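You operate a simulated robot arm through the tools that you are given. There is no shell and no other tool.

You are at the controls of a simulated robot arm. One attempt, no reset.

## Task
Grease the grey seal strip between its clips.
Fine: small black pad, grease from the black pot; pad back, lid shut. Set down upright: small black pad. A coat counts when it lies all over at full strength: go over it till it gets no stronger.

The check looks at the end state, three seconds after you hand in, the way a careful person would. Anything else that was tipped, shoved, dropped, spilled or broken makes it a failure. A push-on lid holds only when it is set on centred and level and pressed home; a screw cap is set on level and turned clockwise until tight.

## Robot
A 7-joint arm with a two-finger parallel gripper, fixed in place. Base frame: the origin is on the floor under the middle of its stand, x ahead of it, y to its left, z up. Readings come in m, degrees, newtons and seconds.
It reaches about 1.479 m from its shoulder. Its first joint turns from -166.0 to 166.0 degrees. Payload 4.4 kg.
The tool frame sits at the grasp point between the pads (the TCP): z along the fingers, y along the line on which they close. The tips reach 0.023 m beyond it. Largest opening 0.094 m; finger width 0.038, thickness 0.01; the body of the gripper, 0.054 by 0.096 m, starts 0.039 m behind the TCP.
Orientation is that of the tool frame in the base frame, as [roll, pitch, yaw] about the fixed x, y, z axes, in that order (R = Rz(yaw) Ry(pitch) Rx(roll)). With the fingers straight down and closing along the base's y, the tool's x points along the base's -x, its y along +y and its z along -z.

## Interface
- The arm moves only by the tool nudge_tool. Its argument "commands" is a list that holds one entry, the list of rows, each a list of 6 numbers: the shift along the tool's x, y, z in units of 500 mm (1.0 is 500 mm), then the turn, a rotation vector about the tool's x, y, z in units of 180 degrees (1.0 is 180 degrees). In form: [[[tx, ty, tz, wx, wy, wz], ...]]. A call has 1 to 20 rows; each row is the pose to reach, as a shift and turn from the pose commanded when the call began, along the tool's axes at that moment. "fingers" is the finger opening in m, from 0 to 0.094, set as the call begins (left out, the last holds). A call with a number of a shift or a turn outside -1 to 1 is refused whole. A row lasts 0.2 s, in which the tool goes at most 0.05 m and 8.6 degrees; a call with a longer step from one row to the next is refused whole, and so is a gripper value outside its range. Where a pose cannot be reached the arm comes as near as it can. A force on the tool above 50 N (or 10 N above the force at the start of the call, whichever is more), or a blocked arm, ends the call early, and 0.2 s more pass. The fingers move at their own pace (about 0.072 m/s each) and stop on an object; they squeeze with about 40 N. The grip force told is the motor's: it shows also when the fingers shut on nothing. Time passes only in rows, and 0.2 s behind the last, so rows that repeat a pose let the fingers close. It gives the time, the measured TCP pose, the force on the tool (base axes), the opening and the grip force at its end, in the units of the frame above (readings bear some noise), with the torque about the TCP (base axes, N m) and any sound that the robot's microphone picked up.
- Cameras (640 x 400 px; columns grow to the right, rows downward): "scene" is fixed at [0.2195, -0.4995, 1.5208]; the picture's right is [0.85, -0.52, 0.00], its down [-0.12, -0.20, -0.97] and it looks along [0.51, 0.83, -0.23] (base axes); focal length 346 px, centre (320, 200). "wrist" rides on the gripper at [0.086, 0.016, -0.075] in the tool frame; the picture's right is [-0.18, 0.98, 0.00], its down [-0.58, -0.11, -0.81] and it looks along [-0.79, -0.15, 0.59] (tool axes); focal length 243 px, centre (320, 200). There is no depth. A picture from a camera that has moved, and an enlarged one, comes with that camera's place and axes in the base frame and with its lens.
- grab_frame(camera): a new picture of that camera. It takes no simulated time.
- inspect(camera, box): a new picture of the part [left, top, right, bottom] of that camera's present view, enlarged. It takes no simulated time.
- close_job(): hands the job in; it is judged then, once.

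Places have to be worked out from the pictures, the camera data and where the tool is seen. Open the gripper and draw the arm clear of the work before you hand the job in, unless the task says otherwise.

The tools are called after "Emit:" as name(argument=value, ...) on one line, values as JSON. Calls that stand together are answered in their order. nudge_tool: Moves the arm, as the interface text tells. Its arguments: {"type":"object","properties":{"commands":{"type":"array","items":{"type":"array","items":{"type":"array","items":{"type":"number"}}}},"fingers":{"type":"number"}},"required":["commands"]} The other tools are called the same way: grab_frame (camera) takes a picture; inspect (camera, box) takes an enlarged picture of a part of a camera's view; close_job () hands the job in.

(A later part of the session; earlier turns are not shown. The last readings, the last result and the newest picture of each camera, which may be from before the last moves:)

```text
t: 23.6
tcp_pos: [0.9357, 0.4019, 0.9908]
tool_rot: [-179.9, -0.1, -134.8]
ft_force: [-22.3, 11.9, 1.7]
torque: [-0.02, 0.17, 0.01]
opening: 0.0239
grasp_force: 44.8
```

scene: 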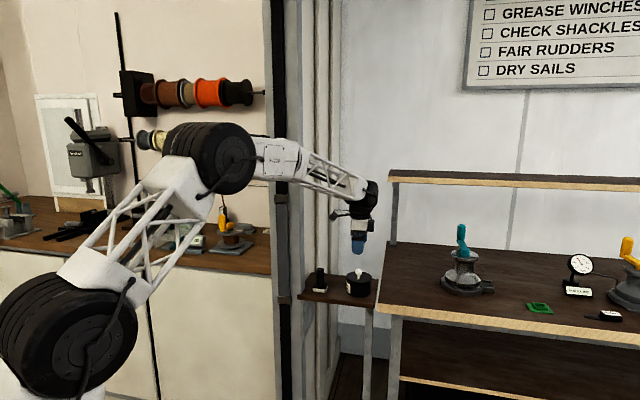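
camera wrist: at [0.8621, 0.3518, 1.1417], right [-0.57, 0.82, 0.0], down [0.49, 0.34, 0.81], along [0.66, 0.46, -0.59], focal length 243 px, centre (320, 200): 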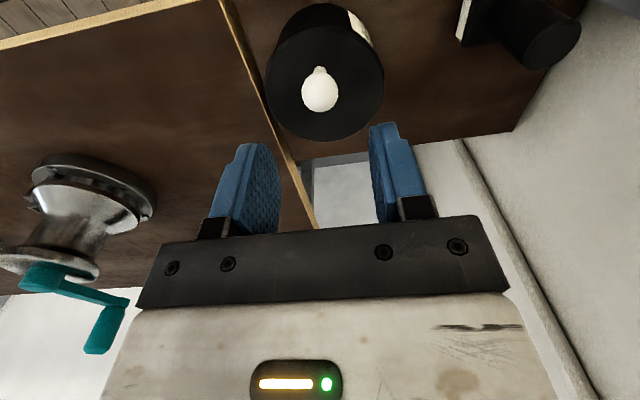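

Gripped with a side load of about 24 N from a slight off-centre. I'll relieve it and follow the opening arc to about 20°.

Emit:
nudge_tool(commands=[[[0.0004, 0.0012, 0, 0, 0, 0], [0.0007, 0.0022, 0, 0, 0, 0], [-0.0027, 0.0022, -0.0058, 0, 0, 0], [-0.0061, 0.0022, -0.0116, 0, 0, 0], [-0.0097, 0.0022, -0.0172, 0, 0, 0], [-0.0137, 0.0022, -0.0226, 0, 0, 0], [-0.0179, 0.0022, -0.0278, 0, 0, 0], [-0.0223, 0.0022, -0.0328, 0, 0, 0], [-0.0317, 0.0022, -0.0422, 0, 0, 0], [-0.0317, 0.0022, -0.0422, 0, 0, 0]]])

Emit:
inspect(camera="scene", box=[340, 245, 380, 300])

Emit:
inspect(camera="wrist", box=[200, 0, 480, 240])

```text
t: 25.8
tcp_pos: [0.9448, 0.4121, 1.014]
tool_rot: [-180.0, 0.0, -135.0]
ft_force: [6.7, -27.6, -4.2]
torque: [-0.9, 0.64, 0.04]
opening: 0.024
grasp_force: 45.2
```

```text
7.27 times, centred on (360, 272) of scene
camera zoom: at [0.2195, -0.4995, 1.5208], right [0.85, -0.52, 0.0], down [-0.12, -0.2, -0.97], along [0.51, 0.83, -0.23], focal length 2513 px, centre (29, -327)
```

zoom: 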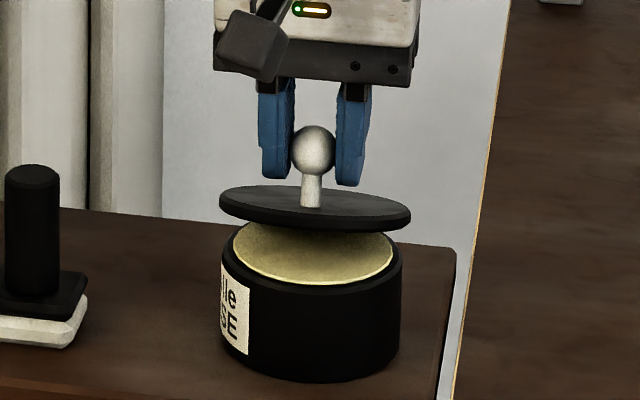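

```text
1.67 times, centred on (340, 120) of wrist
camera zoom: at [0.8724, 0.3623, 1.0885], right [-0.57, 0.82, 0.0], down [0.49, 0.33, 0.81], along [0.67, 0.46, -0.59], focal length 404 px, centre (287, 333)
```

zoom: 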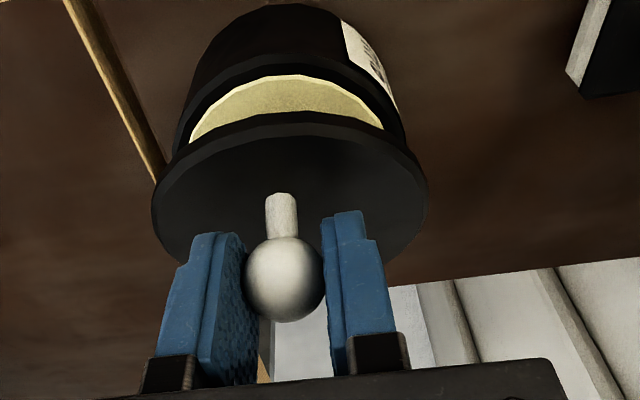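

The lid is tilting about its rear edge (about 16°) as hinged, but the ball resists pivoting in the pads (about 1.1 N·m) and has slid a few mm. A better way is to grip the knob from the front with the tool near horizontal, so tool and lid can rotate together. First I'll lower the lid back down.

Emit:
nudge_tool(commands=[[[0.0012, -0.001, 0, 0, 0, 0], [0.0045, -0.002, 0.0045, 0, 0, 0], [0.009, -0.002, 0.0095, 0, 0, 0], [0.0135, -0.002, 0.0145, 0, 0, 0], [0.0175, -0.002, 0.0195, 0, 0, 0], [0.021, -0.002, 0.0235, 0, 0, 0], [0.0245, -0.002, 0.0275, 0, 0, 0], [0.027, -0.002, 0.031, 0, 0, 0], [0.027, -0.002, 0.031, 0, 0, 0]]])

Emit:
inspect(camera="scene", box=[340, 245, 380, 300])

```text
t: 27.8
tcp_pos: [0.9363, 0.403, 0.9973]
tool_rot: [-179.9, 0.0, -134.9]
ft_force: [38.5, -5.0, 1.8]
torque: [0.66, -0.92, 0.11]
opening: 0.0239
grasp_force: 45.2
```

```text
7.27 times, centred on (360, 272) of scene
camera zoom: at [0.2195, -0.4995, 1.5208], right [0.85, -0.52, 0.0], down [-0.12, -0.2, -0.97], along [0.51, 0.83, -0.23], focal length 2513 px, centre (29, -327)
```

zoom: 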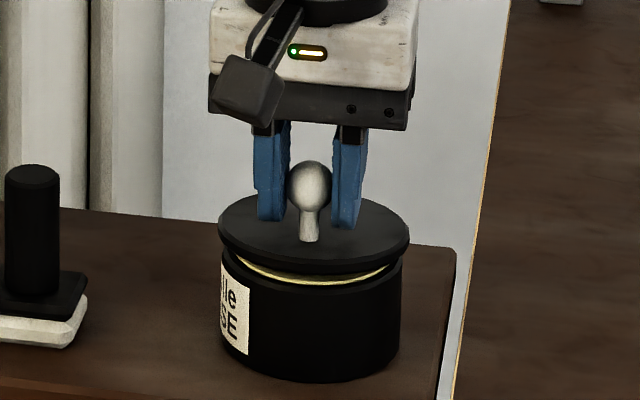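

The lid is nearly closed at about 5°. I'll release it here and watch what it does.

Emit:
nudge_tool(commands=[[[0, 0, 0, 0, 0, 0], [0, 0, 0, 0, 0, 0], [0, 0, 0, 0, 0, 0]]], fingers=0.05)

Emit:
inspect(camera="scene", box=[340, 245, 380, 300])

```text
t: 28.6
tcp_pos: [0.937, 0.4031, 0.9982]
tool_rot: [-180.0, -0.1, -134.9]
ft_force: [0.3, 0.4, -0.1]
torque: [0.01, 0.04, 0.03]
opening: 0.0501
grasp_force: 0.1
```

```text
7.27 times, centred on (360, 272) of scene
camera zoom: at [0.2195, -0.4995, 1.5208], right [0.85, -0.52, 0.0], down [-0.12, -0.2, -0.97], along [0.51, 0.83, -0.23], focal length 2513 px, centre (29, -327)
```

zoom: 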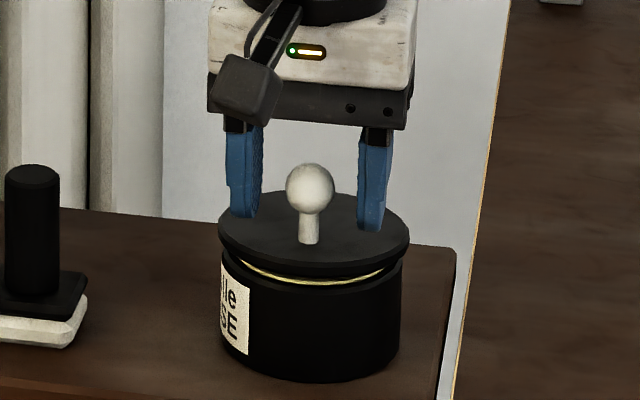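

The lid stays where it's left, so the hinge has friction. I'll back off upward, pitch the tool about 70° so the fingers point toward the wall, and stage in front of the knob.

Emit:
nudge_tool(commands=[[[0, 0, -0.06, 0, 0, 0], [0, 0, -0.12, 0, 0, 0], [0, 0, -0.164, 0, 0, 0], [0.04, 0, -0.164, 0, -0.045, 0], [0.08, 0, -0.164, 0, -0.09, 0], [0.12, 0, -0.164, 0, -0.135, 0], [0.16, 0, -0.164, 0, -0.18, 0], [0.198, 0.0026, -0.164, 0, -0.225, 0], [0.198, 0.0026, -0.164, 0, -0.27, 0], [0.198, 0.0026, -0.164, 0, -0.315, 0], [0.198, 0.0026, -0.164, 0, -0.355, 0], [0.198, 0.0026, -0.164, 0, -0.3889, 0], [0.198, 0.0026, -0.11, 0, -0.3889, 0], [0.198, 0.0026, -0.056, 0, -0.3889, 0], [0.198, 0.0026, -0.056, 0, -0.3889, 0]]])

Emit:
grab_frame(camera="scene")

Emit:
grab_frame(camera="wrist")

```text
t: 31.8
tcp_pos: [0.8668, 0.3354, 1.0247]
tool_rot: [180.0, 70.0, -135.0]
ft_force: [0.6, 0.4, -0.7]
torque: [-0.01, -0.03, -0.01]
opening: 0.0496
grasp_force: 0.0
```

```text
taken
```

scene: 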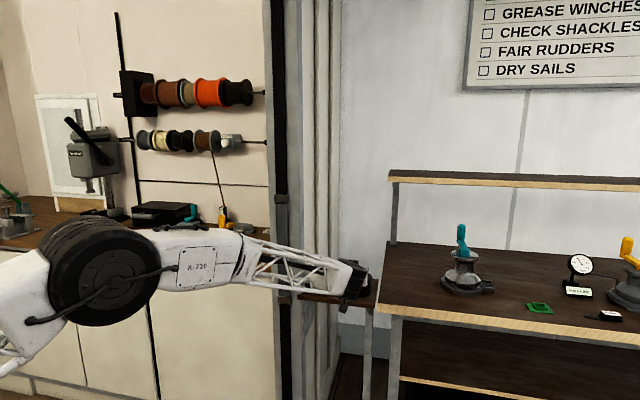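

```text
taken
camera wrist: at [0.7835, 0.2753, 0.9689], right [-0.65, 0.74, 0.17], down [-0.32, -0.47, 0.82], along [0.69, 0.48, 0.54], focal length 243 px, centre (320, 200)
```

wrist: 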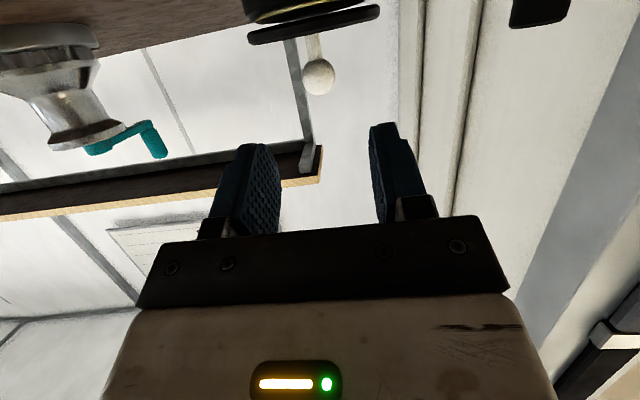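

The knob appears at about (0.936, 0.403, 0.991), right in line with the fingers. I'll approach along the finger direction and close on it.

Emit:
nudge_tool(commands=[[[-0.001, -0.001, 0.05, 0, 0, 0], [-0.002, -0.002, 0.1, 0, 0, 0], [-0.0026, -0.0022, 0.15, 0, 0, 0], [-0.0026, -0.0022, 0.18, 0, 0, 0], [-0.0026, -0.0022, 0.195, 0, 0, 0], [-0.0026, -0.0022, 0.195, 0, 0, 0]]])

Emit:
grab_frame(camera="wrist")

Emit:
inspect(camera="scene", box=[300, 240, 400, 320])

```text
t: 33.2
tcp_pos: [0.9312, 0.3971, 0.9933]
tool_rot: [180.0, 69.9, -135.0]
ft_force: [-0.4, -0.1, 0.1]
torque: [-0.03, -0.04, -0.01]
opening: 0.05
grasp_force: 0.0
```

```text
taken
camera wrist: at [0.849, 0.3389, 0.938], right [-0.65, 0.74, 0.17], down [-0.32, -0.47, 0.82], along [0.69, 0.48, 0.54], focal length 243 px, centre (320, 200)
```

wrist: 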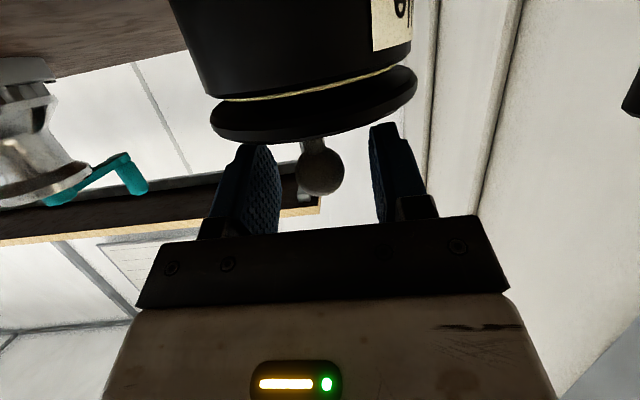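

```text
5.00 times, centred on (350, 280) of scene
camera zoom: at [0.2195, -0.4995, 1.5208], right [0.85, -0.52, 0.0], down [-0.12, -0.2, -0.97], along [0.51, 0.83, -0.23], focal length 1728 px, centre (170, -200)
```

zoom: 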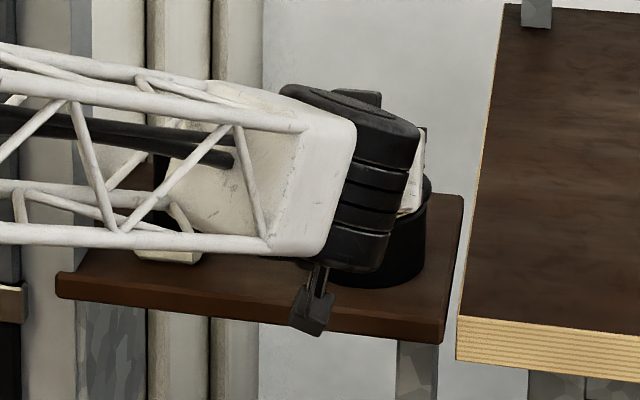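

The ball is between the fingers. Closing on it from the front.

Emit:
nudge_tool(commands=[[[0, 0, 0, 0, 0, 0], [0, 0, 0, 0, 0, 0], [0, 0, 0, 0, 0, 0], [0, 0, 0, 0, 0, 0]]], fingers=0.0)

```text
t: 34.2
tcp_pos: [0.9309, 0.3985, 0.9937]
tool_rot: [180.0, 69.9, -135.0]
ft_force: [6.5, 1.9, 0.0]
torque: [0.13, -0.12, -0.02]
opening: 0.024
grasp_force: 44.6
```

Clean grip with low side force. Now I'll rotate tool and lid together about the estimated hinge line, first by 15° to check forces.

Emit:
nudge_tool(commands=[[[-0.0072, 0, 0.0012, 0, 0.0139, 0], [-0.0143, 0, 0.0031, 0, 0.0278, 0], [-0.0212, 0, 0.0052, 0, 0.0417, 0], [-0.0282, 0, 0.0075, 0, 0.0556, 0], [-0.035, 0, 0.0102, 0, 0.0694, 0], [-0.0417, 0, 0.0131, 0, 0.0833, 0], [-0.0417, 0, 0.0131, 0, 0.0833, 0]]])

Emit:
grab_frame(camera="wrist")

```text
t: 35.8
tcp_pos: [0.9406, 0.4082, 1.0124]
tool_rot: [-180.0, 55.0, -135.1]
ft_force: [-9.9, -16.1, 19.2]
torque: [0.09, -0.05, -0.09]
opening: 0.0239
grasp_force: 44.8
```

```text
taken
camera wrist: at [0.8511, 0.3409, 0.9843], right [-0.62, 0.77, 0.15], down [-0.15, -0.31, 0.94], along [0.77, 0.56, 0.31], focal length 243 px, centre (320, 200)
```

wrist: 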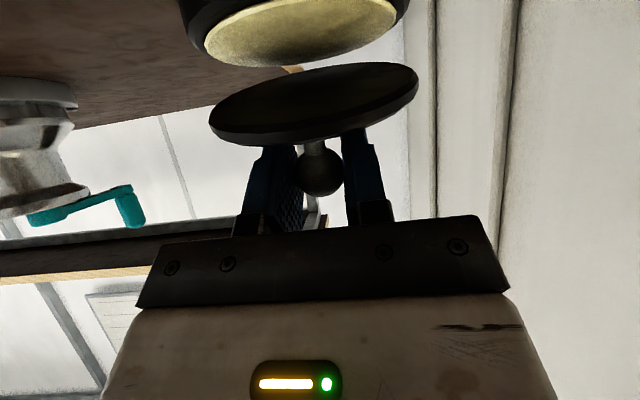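

The lid opens with a radial load of about 26 N, so the true hinge is a bit further back and higher than assumed. I'll correct for that and continue to about 40°.

Emit:
nudge_tool(commands=[[[-0.0014, 0, -0.0019, 0, 0, 0], [-0.0088, 0, -0.0006, 0, 0.0139, 0], [-0.0162, 0, 0.0007, 0, 0.0278, 0], [-0.0235, 0, 0.0025, 0, 0.0417, 0], [-0.0307, 0, 0.0046, 0, 0.0556, 0], [-0.0378, 0, 0.0071, 0, 0.0694, 0], [-0.0449, 0, 0.0097, 0, 0.0833, 0], [-0.0517, 0, 0.0129, 0, 0.0972, 0], [-0.0585, 0, 0.0161, 0, 0.1111, 0], [-0.065, 0, 0.0198, 0, 0.125, 0], [-0.0715, 0, 0.0236, 0, 0.1389, 0], [-0.0715, 0, 0.0236, 0, 0.1389, 0]]])

Emit:
grab_frame(camera="wrist")

Emit:
grab_frame(camera="scene")

```text
t: 38.4
tcp_pos: [0.9629, 0.4301, 1.0333]
tool_rot: [-180.0, 29.9, -134.9]
ft_force: [3.3, -17.8, 5.2]
torque: [-0.53, 0.35, -0.05]
opening: 0.0241
grasp_force: 45.2
```

```text
taken
camera wrist: at [0.8712, 0.3609, 1.0542], right [-0.58, 0.81, 0.09], down [0.15, -0.01, 0.99], along [0.8, 0.59, -0.12], focal length 243 px, centre (320, 200)
```

wrist: 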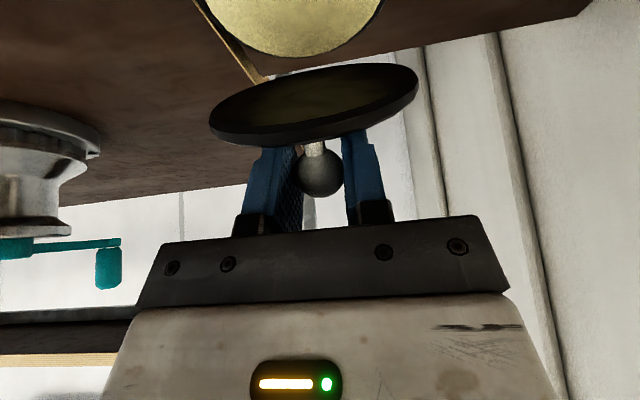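

```text
taken
```

scene: 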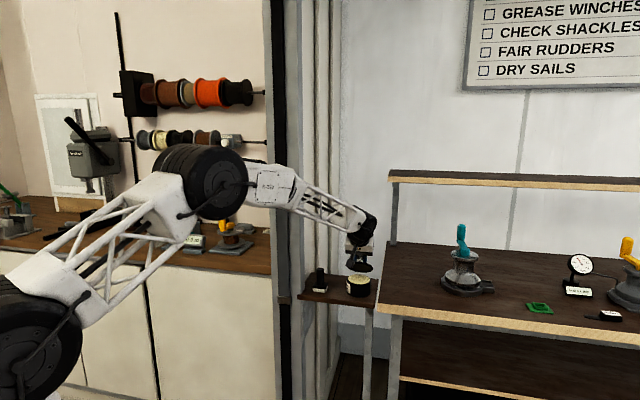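

Forces are moderate. I'll check the lid angle up close in the scene view.

Emit:
inspect(camera="scene", box=[320, 200, 400, 305])

```text
3.81 times, centred on (360, 252) of scene
camera zoom: at [0.2195, -0.4995, 1.5208], right [0.85, -0.52, 0.0], down [-0.12, -0.2, -0.97], along [0.51, 0.83, -0.23], focal length 1316 px, centre (168, 0)
```

zoom: 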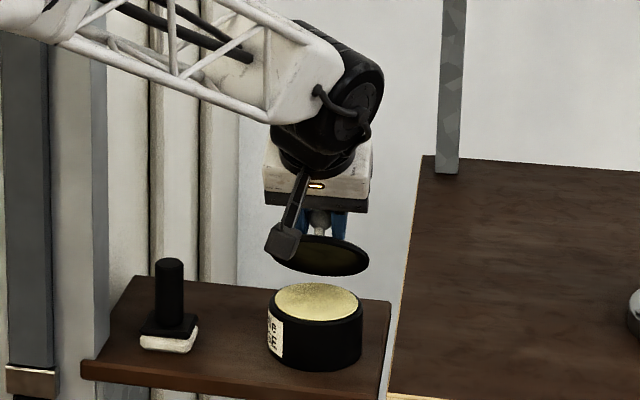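

The lid is open about 43° and moving well. I'll continue the arc to about 70° more of total rotation, which brings the tool vertical.

Emit:
nudge_tool(commands=[[[0, -0.001, 0, 0, 0, 0], [-0.0074, -0.001, 0.0012, 0, 0.0139, 0], [-0.0148, -0.001, 0.0026, 0, 0.0278, 0], [-0.0221, -0.001, 0.0045, 0, 0.0417, 0], [-0.0293, -0.001, 0.0065, 0, 0.0556, 0], [-0.0364, -0.001, 0.009, 0, 0.0694, 0], [-0.0435, -0.001, 0.0116, 0, 0.0833, 0], [-0.0503, -0.001, 0.0147, 0, 0.0972, 0], [-0.0571, -0.001, 0.0179, 0, 0.1111, 0], [-0.0637, -0.001, 0.0216, 0, 0.125, 0], [-0.0702, -0.001, 0.0254, 0, 0.1389, 0], [-0.0764, -0.001, 0.0297, 0, 0.1528, 0], [-0.0825, -0.001, 0.034, 0, 0.1667, 0], [-0.0825, -0.001, 0.034, 0, 0.1667, 0]]])

Emit:
grab_frame(camera="wrist")

Emit:
inspect(camera="scene", box=[320, 200, 400, 305])

```text
t: 41.4
tcp_pos: [0.9932, 0.4605, 1.0382]
tool_rot: [-180.0, -0.2, -134.9]
ft_force: [-5.2, -7.6, -24.7]
torque: [-0.39, 0.3, -0.01]
opening: 0.0239
grasp_force: 45.3
```

```text
taken
camera wrist: at [0.9211, 0.4108, 1.1128], right [-0.57, 0.82, 0.0], down [0.49, 0.34, 0.8], along [0.66, 0.46, -0.59], focal length 243 px, centre (320, 200)
```

wrist: 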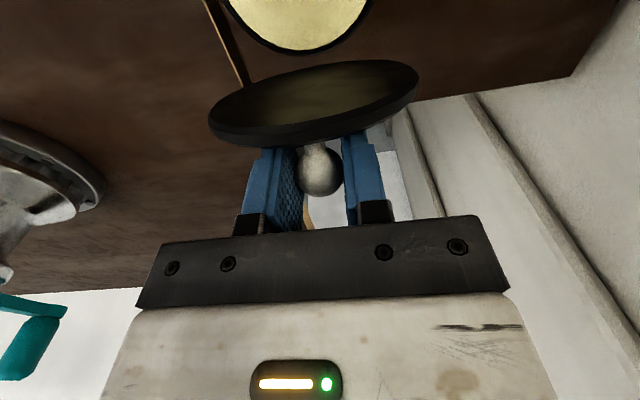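

```text
3.81 times, centred on (360, 252) of scene
camera zoom: at [0.2195, -0.4995, 1.5208], right [0.85, -0.52, 0.0], down [-0.12, -0.2, -0.97], along [0.51, 0.83, -0.23], focal length 1316 px, centre (168, 0)
```

zoom: 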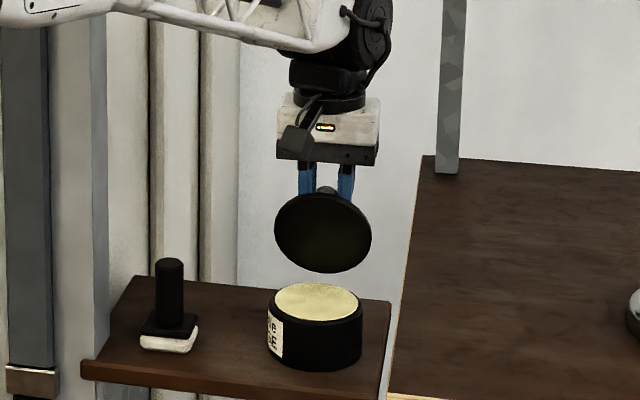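

The lid is about 75° open, with the tool pulled down about 25 N because my arc is slightly outside the true one. With the refined hinge position, I'll continue past vertical to about 100°.

Emit:
nudge_tool(commands=[[[0, 0, 0.002, 0, 0, 0], [-0.008, 0, 0.0036, 0, 0.0139, 0], [-0.0164, 0, 0.0058, 0, 0.0278, 0], [-0.0232, 0, 0.008, 0, 0.0417, 0], [-0.0299, 0, 0.0103, 0, 0.0528, 0], [-0.0365, 0, 0.0131, 0, 0.0639, 0], [-0.043, 0, 0.016, 0, 0.075, 0], [-0.0494, 0, 0.0194, 0, 0.0861, 0], [-0.0556, 0, 0.0228, 0, 0.0972, 0], [-0.0616, 0, 0.0266, 0, 0.1056, 0], [-0.0674, 0, 0.0306, 0, 0.1139, 0], [-0.0674, 0, 0.0306, 0, 0.1139, 0]]])

Emit:
grab_frame(camera="wrist")

Emit:
inspect(camera="scene", box=[320, 200, 400, 305])

```text
t: 44.0
tcp_pos: [1.0185, 0.4856, 1.0255]
tool_rot: [-180.0, -20.4, -134.9]
ft_force: [-4.2, 5.7, 17.0]
torque: [-0.47, 0.52, -0.04]
opening: 0.024
grasp_force: 45.4
```

```text
taken
camera wrist: at [0.9674, 0.4572, 1.1255], right [-0.57, 0.82, -0.06], down [0.66, 0.51, 0.55], along [0.48, 0.28, -0.83], focal length 243 px, centre (320, 200)
```

wrist: 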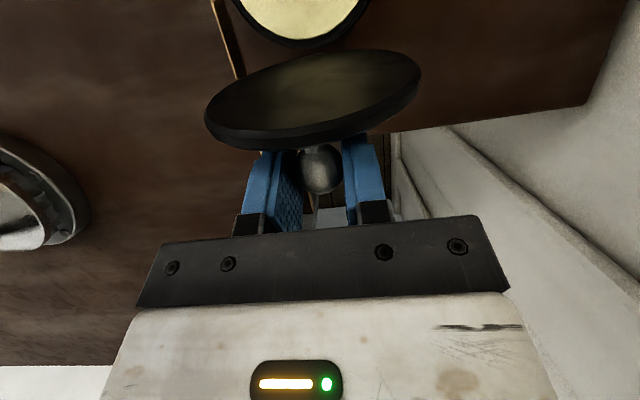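

```text
3.81 times, centred on (360, 252) of scene
camera zoom: at [0.2195, -0.4995, 1.5208], right [0.85, -0.52, 0.0], down [-0.12, -0.2, -0.97], along [0.51, 0.83, -0.23], focal length 1316 px, centre (168, 0)
```

zoom: 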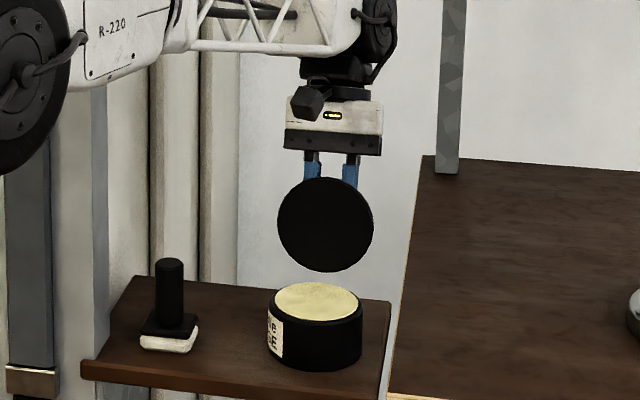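

The lid now looks about 100–105° open. I'll zoom in to check the connection between the lid's lower edge and the pot before releasing.

Emit:
inspect(camera="scene", box=[340, 240, 380, 300])

Emit:
inspect(camera="wrist", box=[190, 0, 450, 160])

```text
6.67 times, centred on (360, 270) of scene
camera zoom: at [0.2195, -0.4995, 1.5208], right [0.85, -0.52, 0.0], down [-0.12, -0.2, -0.97], along [0.51, 0.83, -0.23], focal length 2304 px, centre (53, -267)
```

zoom: 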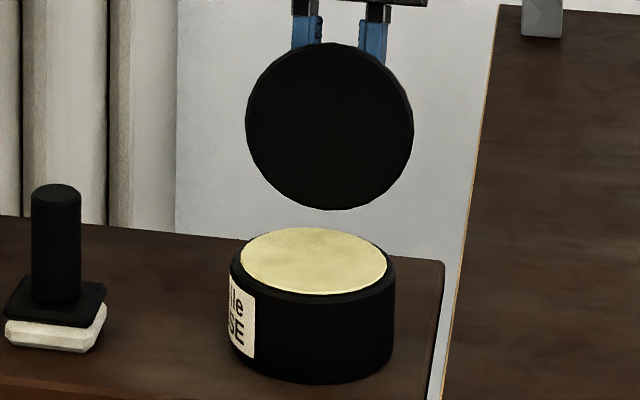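

```text
2.46 times, centred on (320, 80) of wrist
camera zoom: at [0.9674, 0.4572, 1.1255], right [-0.57, 0.82, -0.06], down [0.66, 0.51, 0.55], along [0.48, 0.28, -0.83], focal length 597 px, centre (320, 495)
```

zoom: 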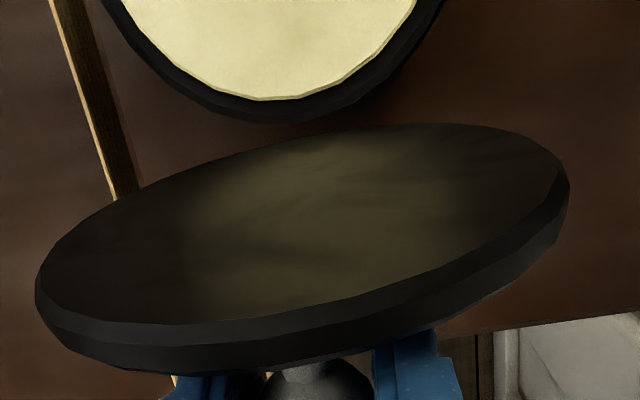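

The lid's lower edge sits right at the estimated hinge line. I'll release the knob and see whether the lid stays open.

Emit:
nudge_tool(commands=[[[0, 0, 0, 0, 0, 0], [0, 0, 0, 0, 0, 0], [0, 0, 0, 0, 0, 0]]], fingers=0.055)

Emit:
inspect(camera="scene", box=[340, 240, 380, 300])

Emit:
grab_frame(camera="wrist")

```text
t: 44.8
tcp_pos: [1.018, 0.4844, 1.0234]
tool_rot: [-180.0, -20.5, -135.0]
ft_force: [0.5, -1.5, -0.4]
torque: [-0.02, 0.03, 0.0]
opening: 0.0548
grasp_force: 0.0
```

```text
6.67 times, centred on (360, 270) of scene
camera zoom: at [0.2195, -0.4995, 1.5208], right [0.85, -0.52, 0.0], down [-0.12, -0.2, -0.97], along [0.51, 0.83, -0.23], focal length 2304 px, centre (53, -267)
```

zoom: 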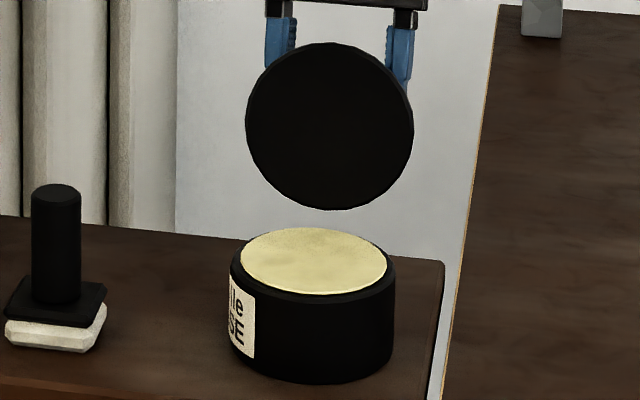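

```text
taken
camera wrist: at [0.9675, 0.4568, 1.1235], right [-0.57, 0.82, -0.06], down [0.66, 0.51, 0.55], along [0.48, 0.27, -0.83], focal length 243 px, centre (320, 200)
```

wrist: 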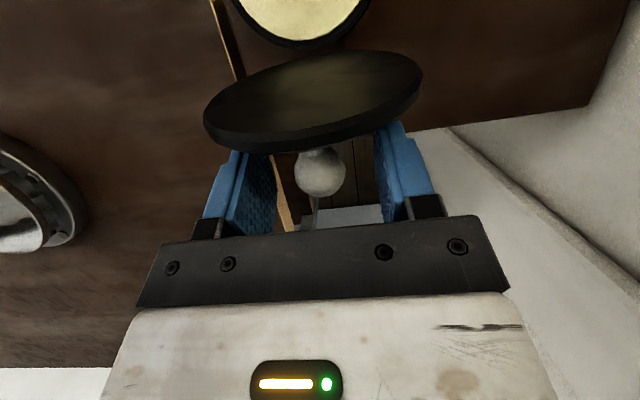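

The lid stays open by itself. Now I'll retreat along the finger axis, rise clear of the lid, and bring the tool vertical.

Emit:
nudge_tool(commands=[[[0, 0, -0.05, 0, 0, 0], [0, 0, -0.1, 0, 0, 0], [0, 0, -0.16, 0, 0, 0], [0.024, 0, -0.226, 0, 0, 0], [0.0479, 0, -0.2916, 0, 0, 0], [0.0479, 0, -0.2916, 0, -0.0389, 0], [0.0479, 0, -0.2916, 0, -0.0778, 0], [0.0479, 0, -0.2916, 0, -0.1139, 0], [0.0479, 0, -0.2916, 0, -0.1139, 0]]])

Emit:
grab_frame(camera="wrist")

Emit:
grab_frame(camera="scene")

```text
t: 46.8
tcp_pos: [1.0378, 0.5052, 1.1709]
tool_rot: [180.0, 0.0, -134.9]
ft_force: [0.0, 0.7, -0.3]
torque: [0.0, -0.01, -0.01]
opening: 0.0549
grasp_force: 0.1
```

```text
taken
camera wrist: at [0.9655, 0.4549, 1.244], right [-0.57, 0.82, 0.0], down [0.49, 0.33, 0.81], along [0.67, 0.46, -0.59], focal length 243 px, centre (320, 200)
```

wrist: 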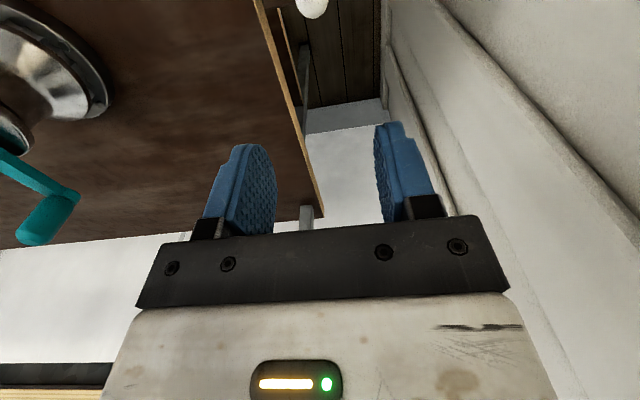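

```text
taken
```

scene: 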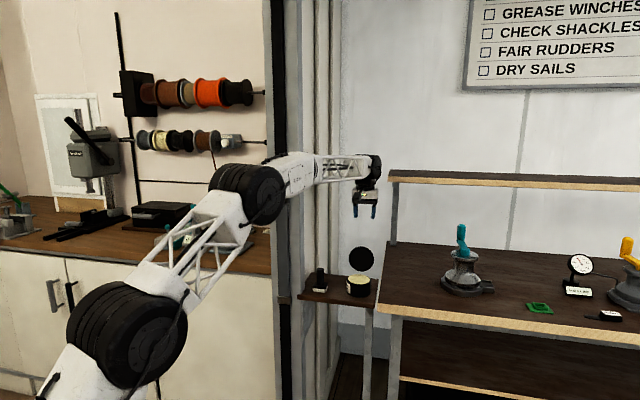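

Next I'll move out toward the room first, then sideways toward a point near the pad, stopping short to check clearance from the post and wall.

Emit:
nudge_tool(commands=[[[0.08, 0, 0, 0, 0, 0], [0.16, 0, 0, 0, 0, 0], [0.24, 0, 0, 0, 0, 0], [0.289, 0, 0, 0, 0, 0], [0.289, 0.06, 0, 0, 0, 0], [0.289, 0.12, 0, 0, 0, 0], [0.289, 0.16, 0, 0, 0, 0], [0.289, 0.19, 0, 0, 0, 0], [0.289, 0.19, 0, 0, 0, 0]]])

Emit:
grab_frame(camera="wrist")

Emit:
grab_frame(camera="scene")

```text
t: 48.8
tcp_pos: [0.8701, 0.4699, 1.17]
tool_rot: [-180.0, 0.1, -134.9]
ft_force: [0.6, -0.8, 0.6]
torque: [-0.01, 0.01, -0.04]
opening: 0.0552
grasp_force: 0.1
```

```text
taken
camera wrist: at [0.7966, 0.4188, 1.2438], right [-0.57, 0.82, 0.0], down [0.49, 0.33, 0.81], along [0.66, 0.46, -0.59], focal length 243 px, centre (320, 200)
```

wrist: 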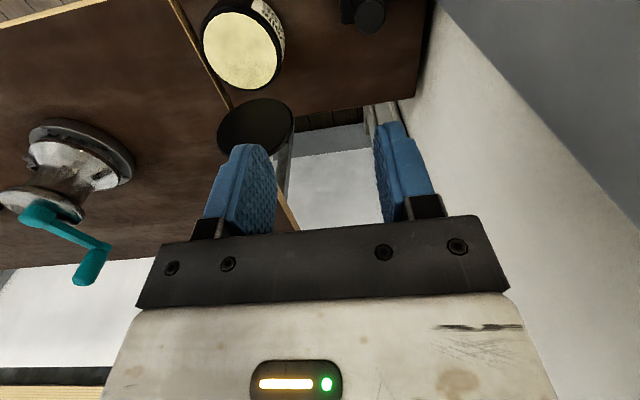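

```text
taken
```

scene: 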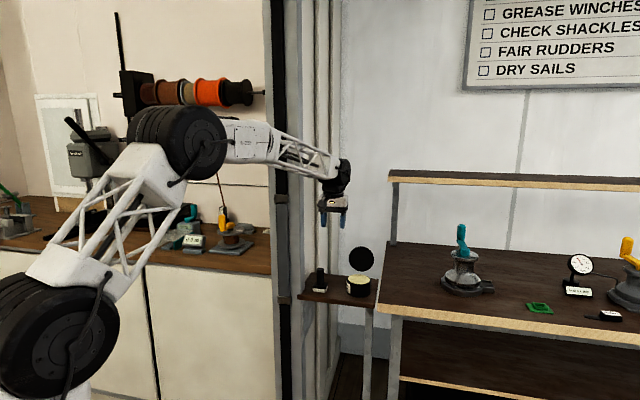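

I'll zoom on the pad in the wrist view and on the arm against the post in the scene view.

Emit:
inspect(camera="wrist", box=[310, 0, 430, 70])

Emit:
inspect(camera="scene", box=[260, 120, 380, 310])

```text
5.33 times, centred on (370, 35) of wrist
camera zoom: at [0.7966, 0.4188, 1.2438], right [-0.57, 0.82, 0.0], down [0.49, 0.33, 0.81], along [0.66, 0.46, -0.59], focal length 1294 px, centre (53, 1080)
```

zoom: 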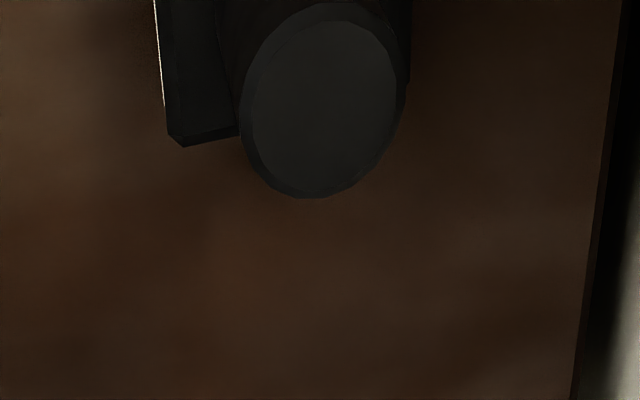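

```text
2.11 times, centred on (320, 215) of scene
camera zoom: at [0.2195, -0.4995, 1.5208], right [0.85, -0.52, 0.0], down [-0.12, -0.2, -0.97], along [0.51, 0.83, -0.23], focal length 728 px, centre (320, 168)
```

zoom: 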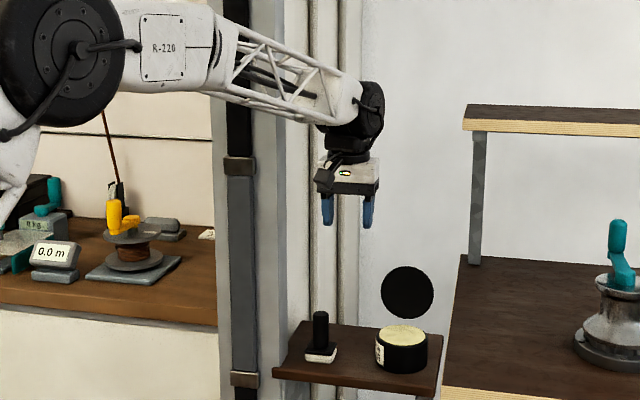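

The pad handle axis works out to about (0.836, 0.502). The forearm will pass close to the post corner, so I'll lean the tool 15° toward the room for clearance and hover above the pad.

Emit:
nudge_tool(commands=[[[0, 0, 0, 0, -0.0417, 0], [0, 0, 0, 0, -0.0833, 0], [0.001, 0.03, 0.02, 0, -0.0833, 0], [0.002, 0.06, 0.04, 0, -0.0833, 0], [0.0028, 0.093, 0.06, 0, -0.0833, 0], [0.0028, 0.093, 0.1, 0, -0.0833, 0], [0.0028, 0.093, 0.15, 0, -0.0833, 0], [0.0028, 0.093, 0.2, 0, -0.0833, 0], [0.0028, 0.093, 0.22, 0, -0.0833, 0], [0.0028, 0.093, 0.22, 0, -0.0833, 0]]], fingers=0.06)

Emit:
grab_frame(camera="wrist")

Emit:
inspect(camera="scene", box=[260, 150, 380, 310])

```text
t: 51.0
tcp_pos: [0.8354, 0.5009, 1.0592]
tool_rot: [179.9, 15.0, -135.0]
ft_force: [0.7, 0.0, 0.4]
torque: [-0.03, 0.0, -0.01]
opening: 0.06
grasp_force: 0.0
```

```text
taken
camera wrist: at [0.7503, 0.4388, 1.1094], right [-0.57, 0.82, 0.05], down [0.33, 0.17, 0.93], along [0.75, 0.55, -0.37], focal length 243 px, centre (320, 200)
```

wrist: 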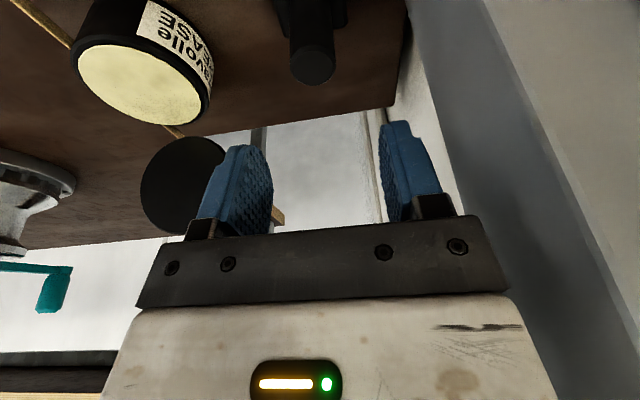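

```text
2.50 times, centred on (320, 230) of scene
camera zoom: at [0.2195, -0.4995, 1.5208], right [0.85, -0.52, 0.0], down [-0.12, -0.2, -0.97], along [0.51, 0.83, -0.23], focal length 864 px, centre (320, 125)
```

zoom: 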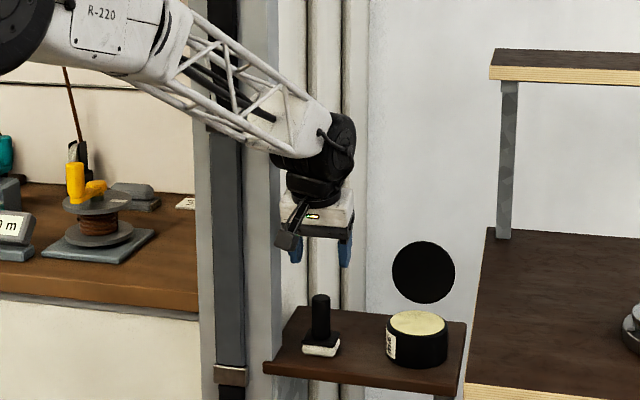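

Clearance looks fine, and the handle triangulates to (0.836, 0.501), directly below. I'll descend vertically around the handle.

Emit:
nudge_tool(commands=[[[0.012, 0, 0.05, 0, 0, 0], [0.0245, 0, 0.1, 0, 0, 0], [0.037, 0, 0.15, 0, 0, 0], [0.046, 0, 0.18, 0, 0, 0], [0.0519, 0, 0.2014, 0, 0, 0], [0.0519, 0, 0.2014, 0, 0, 0]]], fingers=0.06)

Emit:
grab_frame(camera="wrist")

Emit:
inspect(camera="scene", box=[290, 230, 350, 300])

```text
t: 52.4
tcp_pos: [0.8357, 0.5027, 0.9557]
tool_rot: [-180.0, 15.0, -134.9]
ft_force: [-0.8, -0.6, 0.7]
torque: [-0.04, 0.0, -0.02]
opening: 0.06
grasp_force: 0.0
```

```text
taken
camera wrist: at [0.7508, 0.4409, 1.005], right [-0.57, 0.82, 0.05], down [0.33, 0.17, 0.93], along [0.75, 0.55, -0.37], focal length 243 px, centre (320, 200)
```

wrist: 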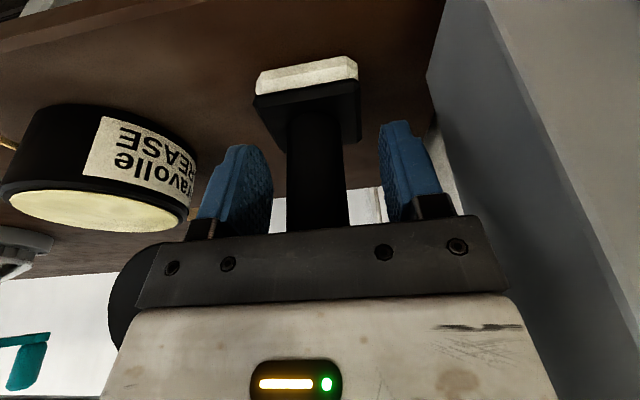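

```text
5.71 times, centred on (320, 265) of scene
camera zoom: at [0.2195, -0.4995, 1.5208], right [0.85, -0.52, 0.0], down [-0.12, -0.2, -0.97], along [0.51, 0.83, -0.23], focal length 1975 px, centre (320, -171)
```

zoom: 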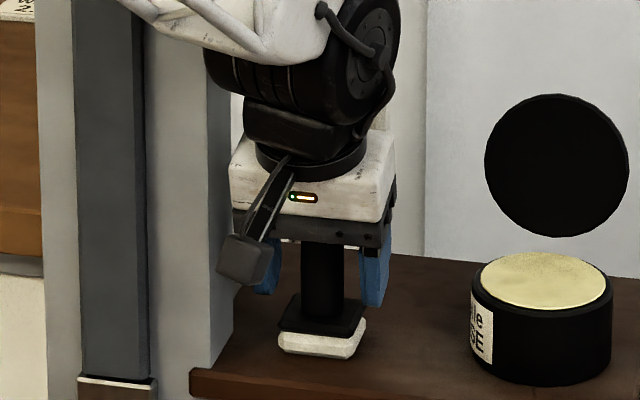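

The handle is between the fingers, with the tips just above the plate. Closing on it.

Emit:
nudge_tool(commands=[[[0, 0, 0, 0, 0, 0], [0, 0, 0, 0, 0, 0], [0, 0, 0, 0, 0, 0], [0, 0, 0, 0, 0, 0]]], fingers=0.0)

Emit:
inspect(camera="scene", box=[290, 230, 350, 300])

Emit:
grab_frame(camera="wrist")

```text
t: 53.4
tcp_pos: [0.8357, 0.5034, 0.9554]
tool_rot: [-179.9, 15.0, -134.9]
ft_force: [0.3, -0.2, 0.2]
torque: [-0.07, -0.04, 0.02]
opening: 0.0269
grasp_force: 39.8
```

```text
5.71 times, centred on (320, 265) of scene
camera zoom: at [0.2195, -0.4995, 1.5208], right [0.85, -0.52, 0.0], down [-0.12, -0.2, -0.97], along [0.51, 0.83, -0.23], focal length 1975 px, centre (320, -171)
```

zoom: 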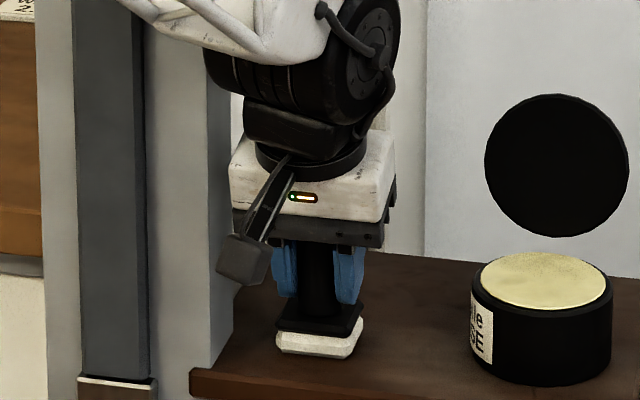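

```text
taken
camera wrist: at [0.7508, 0.441, 1.005], right [-0.57, 0.82, 0.05], down [0.33, 0.17, 0.93], along [0.75, 0.55, -0.37], focal length 243 px, centre (320, 200)
```

wrist: 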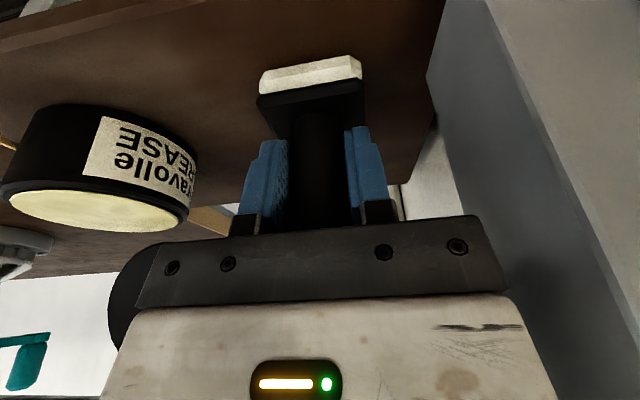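

The handle is gripped (opening 0.027 m). I'll lift 8 cm and carry the pad over to the pot, staying above the rim.

Emit:
nudge_tool(commands=[[[-0.004, 0, -0.015, 0, 0, 0], [-0.014, 0, -0.055, 0, 0, 0], [-0.028, 0, -0.105, 0, 0, 0], [-0.0414, 0, -0.1545, 0, 0, 0], [-0.0482, -0.057, -0.1527, 0, 0, 0], [-0.0551, -0.114, -0.1508, 0, 0, 0], [-0.0619, -0.17, -0.149, 0, 0, 0], [-0.0687, -0.227, -0.1471, 0, 0, 0], [-0.0756, -0.2842, -0.1453, 0, 0, 0], [-0.0756, -0.2842, -0.1453, 0, 0, 0]]])

Emit:
grab_frame(camera="wrist")

Emit:
inspect(camera="scene", box=[310, 210, 400, 305])

```text
t: 55.6
tcp_pos: [0.9484, 0.4118, 1.0352]
tool_rot: [-180.0, 15.0, -135.0]
ft_force: [-0.1, 0.1, 0.3]
torque: [-0.03, 0.0, 0.0]
opening: 0.0266
grasp_force: 39.8
```

```text
taken
camera wrist: at [0.865, 0.3505, 1.0849], right [-0.57, 0.82, 0.05], down [0.33, 0.17, 0.93], along [0.75, 0.55, -0.37], focal length 243 px, centre (320, 200)
```

wrist: 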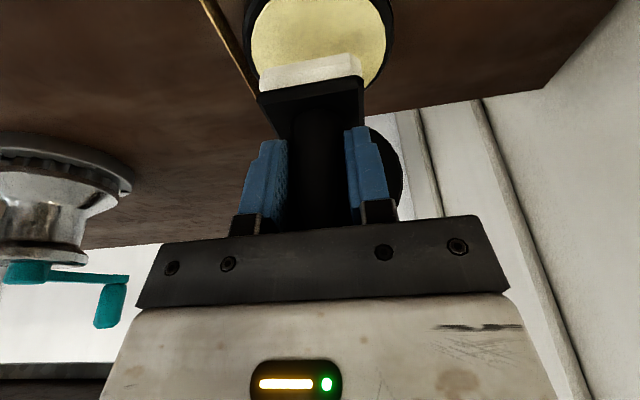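

```text
4.21 times, centred on (355, 258) of scene
camera zoom: at [0.2195, -0.4995, 1.5208], right [0.85, -0.52, 0.0], down [-0.12, -0.2, -0.97], along [0.51, 0.83, -0.23], focal length 1455 px, centre (173, -42)
```

zoom: 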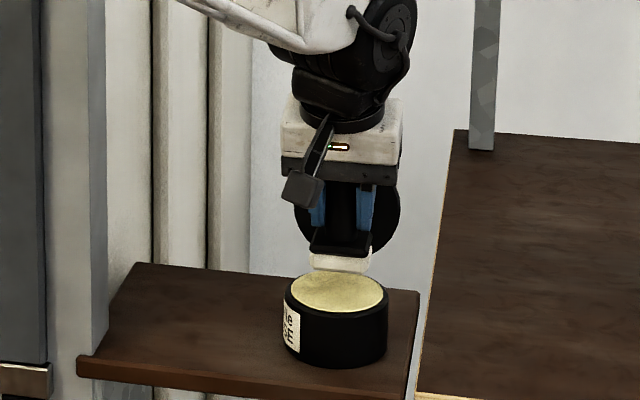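

The pad is above the pot. I'll zoom in from both cameras to centre it over the grease.

Emit:
inspect(camera="wrist", box=[220, 0, 420, 130])

Emit:
inspect(camera="scene", box=[340, 260, 380, 300])

```text
3.08 times, centred on (320, 65) of wrist
camera zoom: at [0.865, 0.3505, 1.0849], right [-0.57, 0.82, 0.05], down [0.33, 0.17, 0.93], along [0.75, 0.55, -0.37], focal length 746 px, centre (320, 615)
```

zoom: 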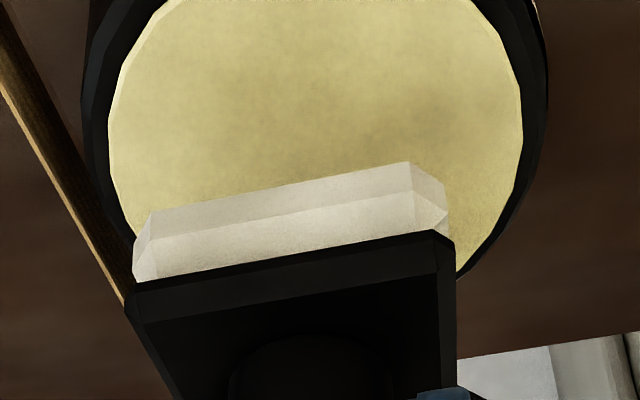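

```text
10.00 times, centred on (360, 280) of scene
camera zoom: at [0.2195, -0.4995, 1.5208], right [0.85, -0.52, 0.0], down [-0.12, -0.2, -0.97], along [0.51, 0.83, -0.23], focal length 3456 px, centre (-80, -600)
```

zoom: 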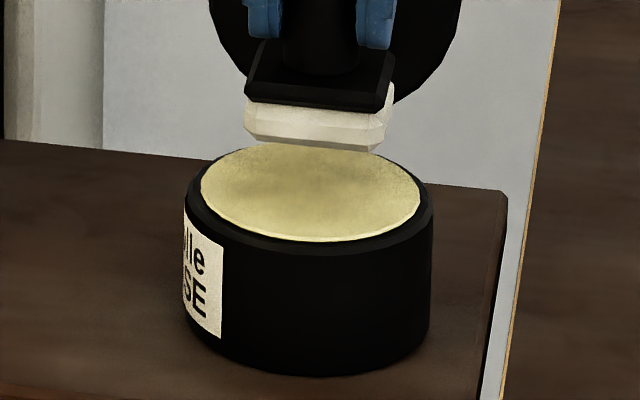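

The pot centre is about (0.949, 0.416), so I'll shift 3 mm each way to centre the pad, and lower it to just above the grease surface.

Emit:
nudge_tool(commands=[[[-0.003, 0.003, 0.001, 0, 0, 0], [-0.0058, 0.0058, 0.0016, 0, 0, 0], [-0.0006, 0.0058, 0.021, 0, 0, 0], [0.0046, 0.0058, 0.0403, 0, 0, 0], [0.0097, 0.0058, 0.0596, 0, 0, 0], [0.0097, 0.0058, 0.0596, 0, 0, 0]]])

Emit:
inspect(camera="scene", box=[340, 260, 380, 300])

Emit:
inspect(camera="wrist", box=[220, 0, 420, 130])

```text
t: 57.0
tcp_pos: [0.9483, 0.4185, 1.0077]
tool_rot: [180.0, 15.1, -134.9]
ft_force: [-2.7, 2.4, 21.0]
torque: [0.15, 0.4, 0.02]
opening: 0.0269
grasp_force: 40.0
```

```text
10.00 times, centred on (360, 280) of scene
camera zoom: at [0.2195, -0.4995, 1.5208], right [0.85, -0.52, 0.0], down [-0.12, -0.2, -0.97], along [0.51, 0.83, -0.23], focal length 3456 px, centre (-80, -600)
```

zoom: 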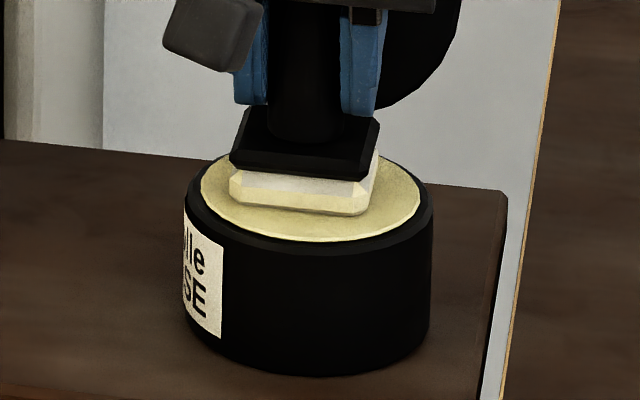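

```text
3.08 times, centred on (320, 65) of wrist
camera zoom: at [0.8636, 0.3565, 1.0566], right [-0.57, 0.82, 0.05], down [0.32, 0.17, 0.93], along [0.75, 0.55, -0.36], focal length 746 px, centre (320, 615)
```

zoom: 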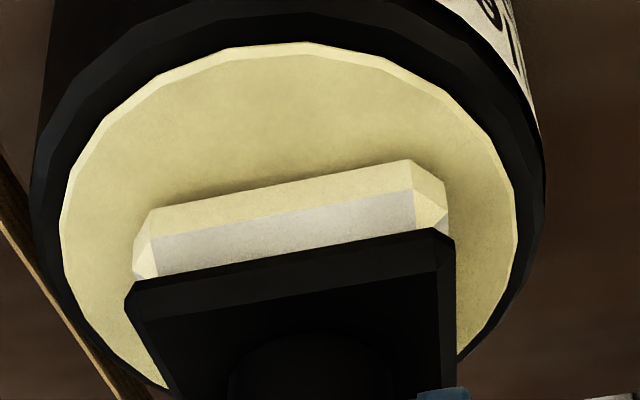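

The pad touched the grease with 21 N, and its lower edge has turned yellow. I'll ease the pressure slightly and work the pad gently in small moves to load it fully.

Emit:
nudge_tool(commands=[[[-0.0003, 0, -0.001, 0, 0, 0], [0.004, 0, -0.002, 0, 0, 0], [0.004, 0.005, -0.002, 0, 0, 0], [-0.004, 0.005, 0.0001, 0, 0, 0], [-0.004, -0.005, 0.0001, 0, 0, 0], [0.004, -0.005, -0.002, 0, 0, 0], [0.0, 0.0, -0.001, 0, 0, 0], [0.0, 0.0, -0.001, 0, 0, 0]]])

Emit:
inspect(camera="scene", box=[340, 260, 380, 300])

```text
t: 58.8
tcp_pos: [0.9488, 0.4171, 1.0045]
tool_rot: [180.0, 14.8, -135.0]
ft_force: [0.1, -5.9, 17.7]
torque: [-0.25, -0.3, -0.07]
opening: 0.0264
grasp_force: 40.5
```

```text
10.00 times, centred on (360, 280) of scene
camera zoom: at [0.2195, -0.4995, 1.5208], right [0.85, -0.52, 0.0], down [-0.12, -0.2, -0.97], along [0.51, 0.83, -0.23], focal length 3456 px, centre (-80, -600)
```

zoom: 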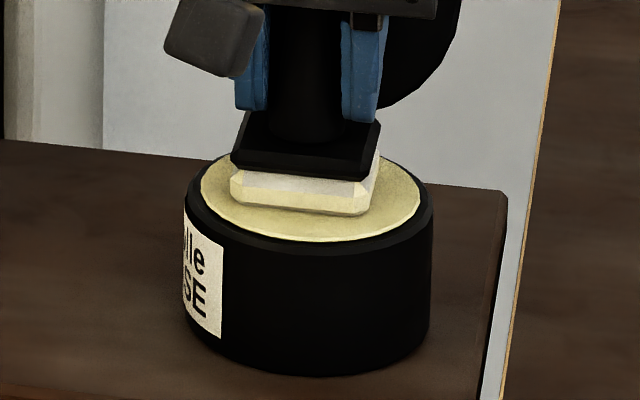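

The pad is loaded, having slid about 2–3 mm up in the grip, so I'll keep later pressing gentle. Next I'll lift out, move back into the open room, and pitch the tool so the pad faces the strip.

Emit:
nudge_tool(commands=[[[-0.0026, 0, -0.0097, 0, 0, 0], [-0.0104, 0, -0.0386, 0, 0, 0], [-0.0259, 0, -0.0966, 0, 0, 0], [-0.0492, 0, -0.1835, 0, 0, 0], [0.0474, 0, -0.2094, 0, 0, 0], [0.144, 0, -0.2353, 0, 0, 0], [0.2406, 0, -0.2611, 0, 0, 0], [0.3372, 0, -0.287, 0, 0, 0], [0.4338, 0, -0.3129, 0, 0, 0], [0.4338, 0, -0.3129, 0, -0.0455, 0], [0.4338, 0, -0.3129, 0, -0.0909, 0], [0.4338, 0, -0.3129, 0, -0.1364, 0], [0.4338, 0, -0.3129, 0, -0.1818, 0], [0.4338, 0, -0.3129, 0, -0.2273, 0], [0.4338, 0, -0.3129, 0, -0.2727, 0], [0.4338, 0, -0.3129, 0, -0.3182, 0], [0.4338, 0, -0.3129, 0, -0.3636, 0], [0.4338, 0, -0.3129, 0, -0.4091, 0], [0.4338, 0, -0.3129, 0, -0.4545, 0], [0.4338, 0, -0.3129, 0, -0.5, 0]]])

Emit:
grab_frame(camera="wrist")

Emit:
grab_frame(camera="scene")

```text
t: 63.0
tcp_pos: [0.7709, 0.2403, 1.1026]
tool_rot: [-0.1, 74.9, 44.8]
ft_force: [-0.1, -0.4, -0.6]
torque: [-0.02, 0.03, -0.03]
opening: 0.0267
grasp_force: 39.9
```

```text
taken
camera wrist: at [0.7254, 0.2174, 0.9988], right [-0.73, 0.66, 0.18], down [-0.58, -0.73, 0.35], along [0.36, 0.15, 0.92], focal length 243 px, centre (320, 200)
```

wrist: 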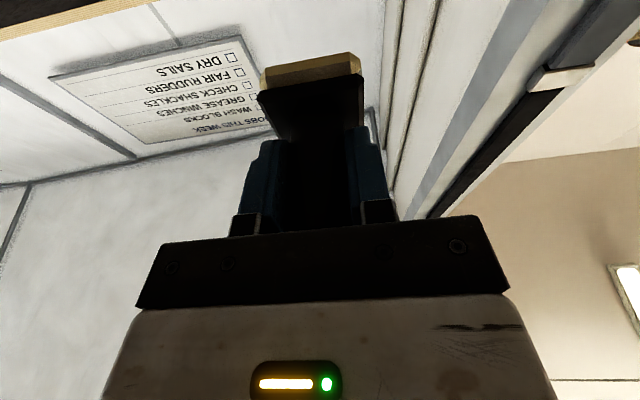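

```text
taken
```

scene: 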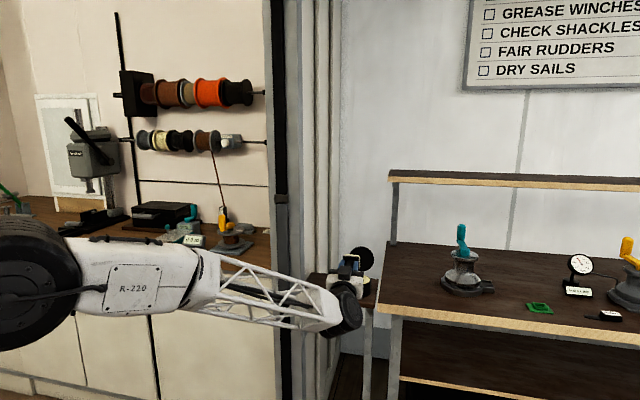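

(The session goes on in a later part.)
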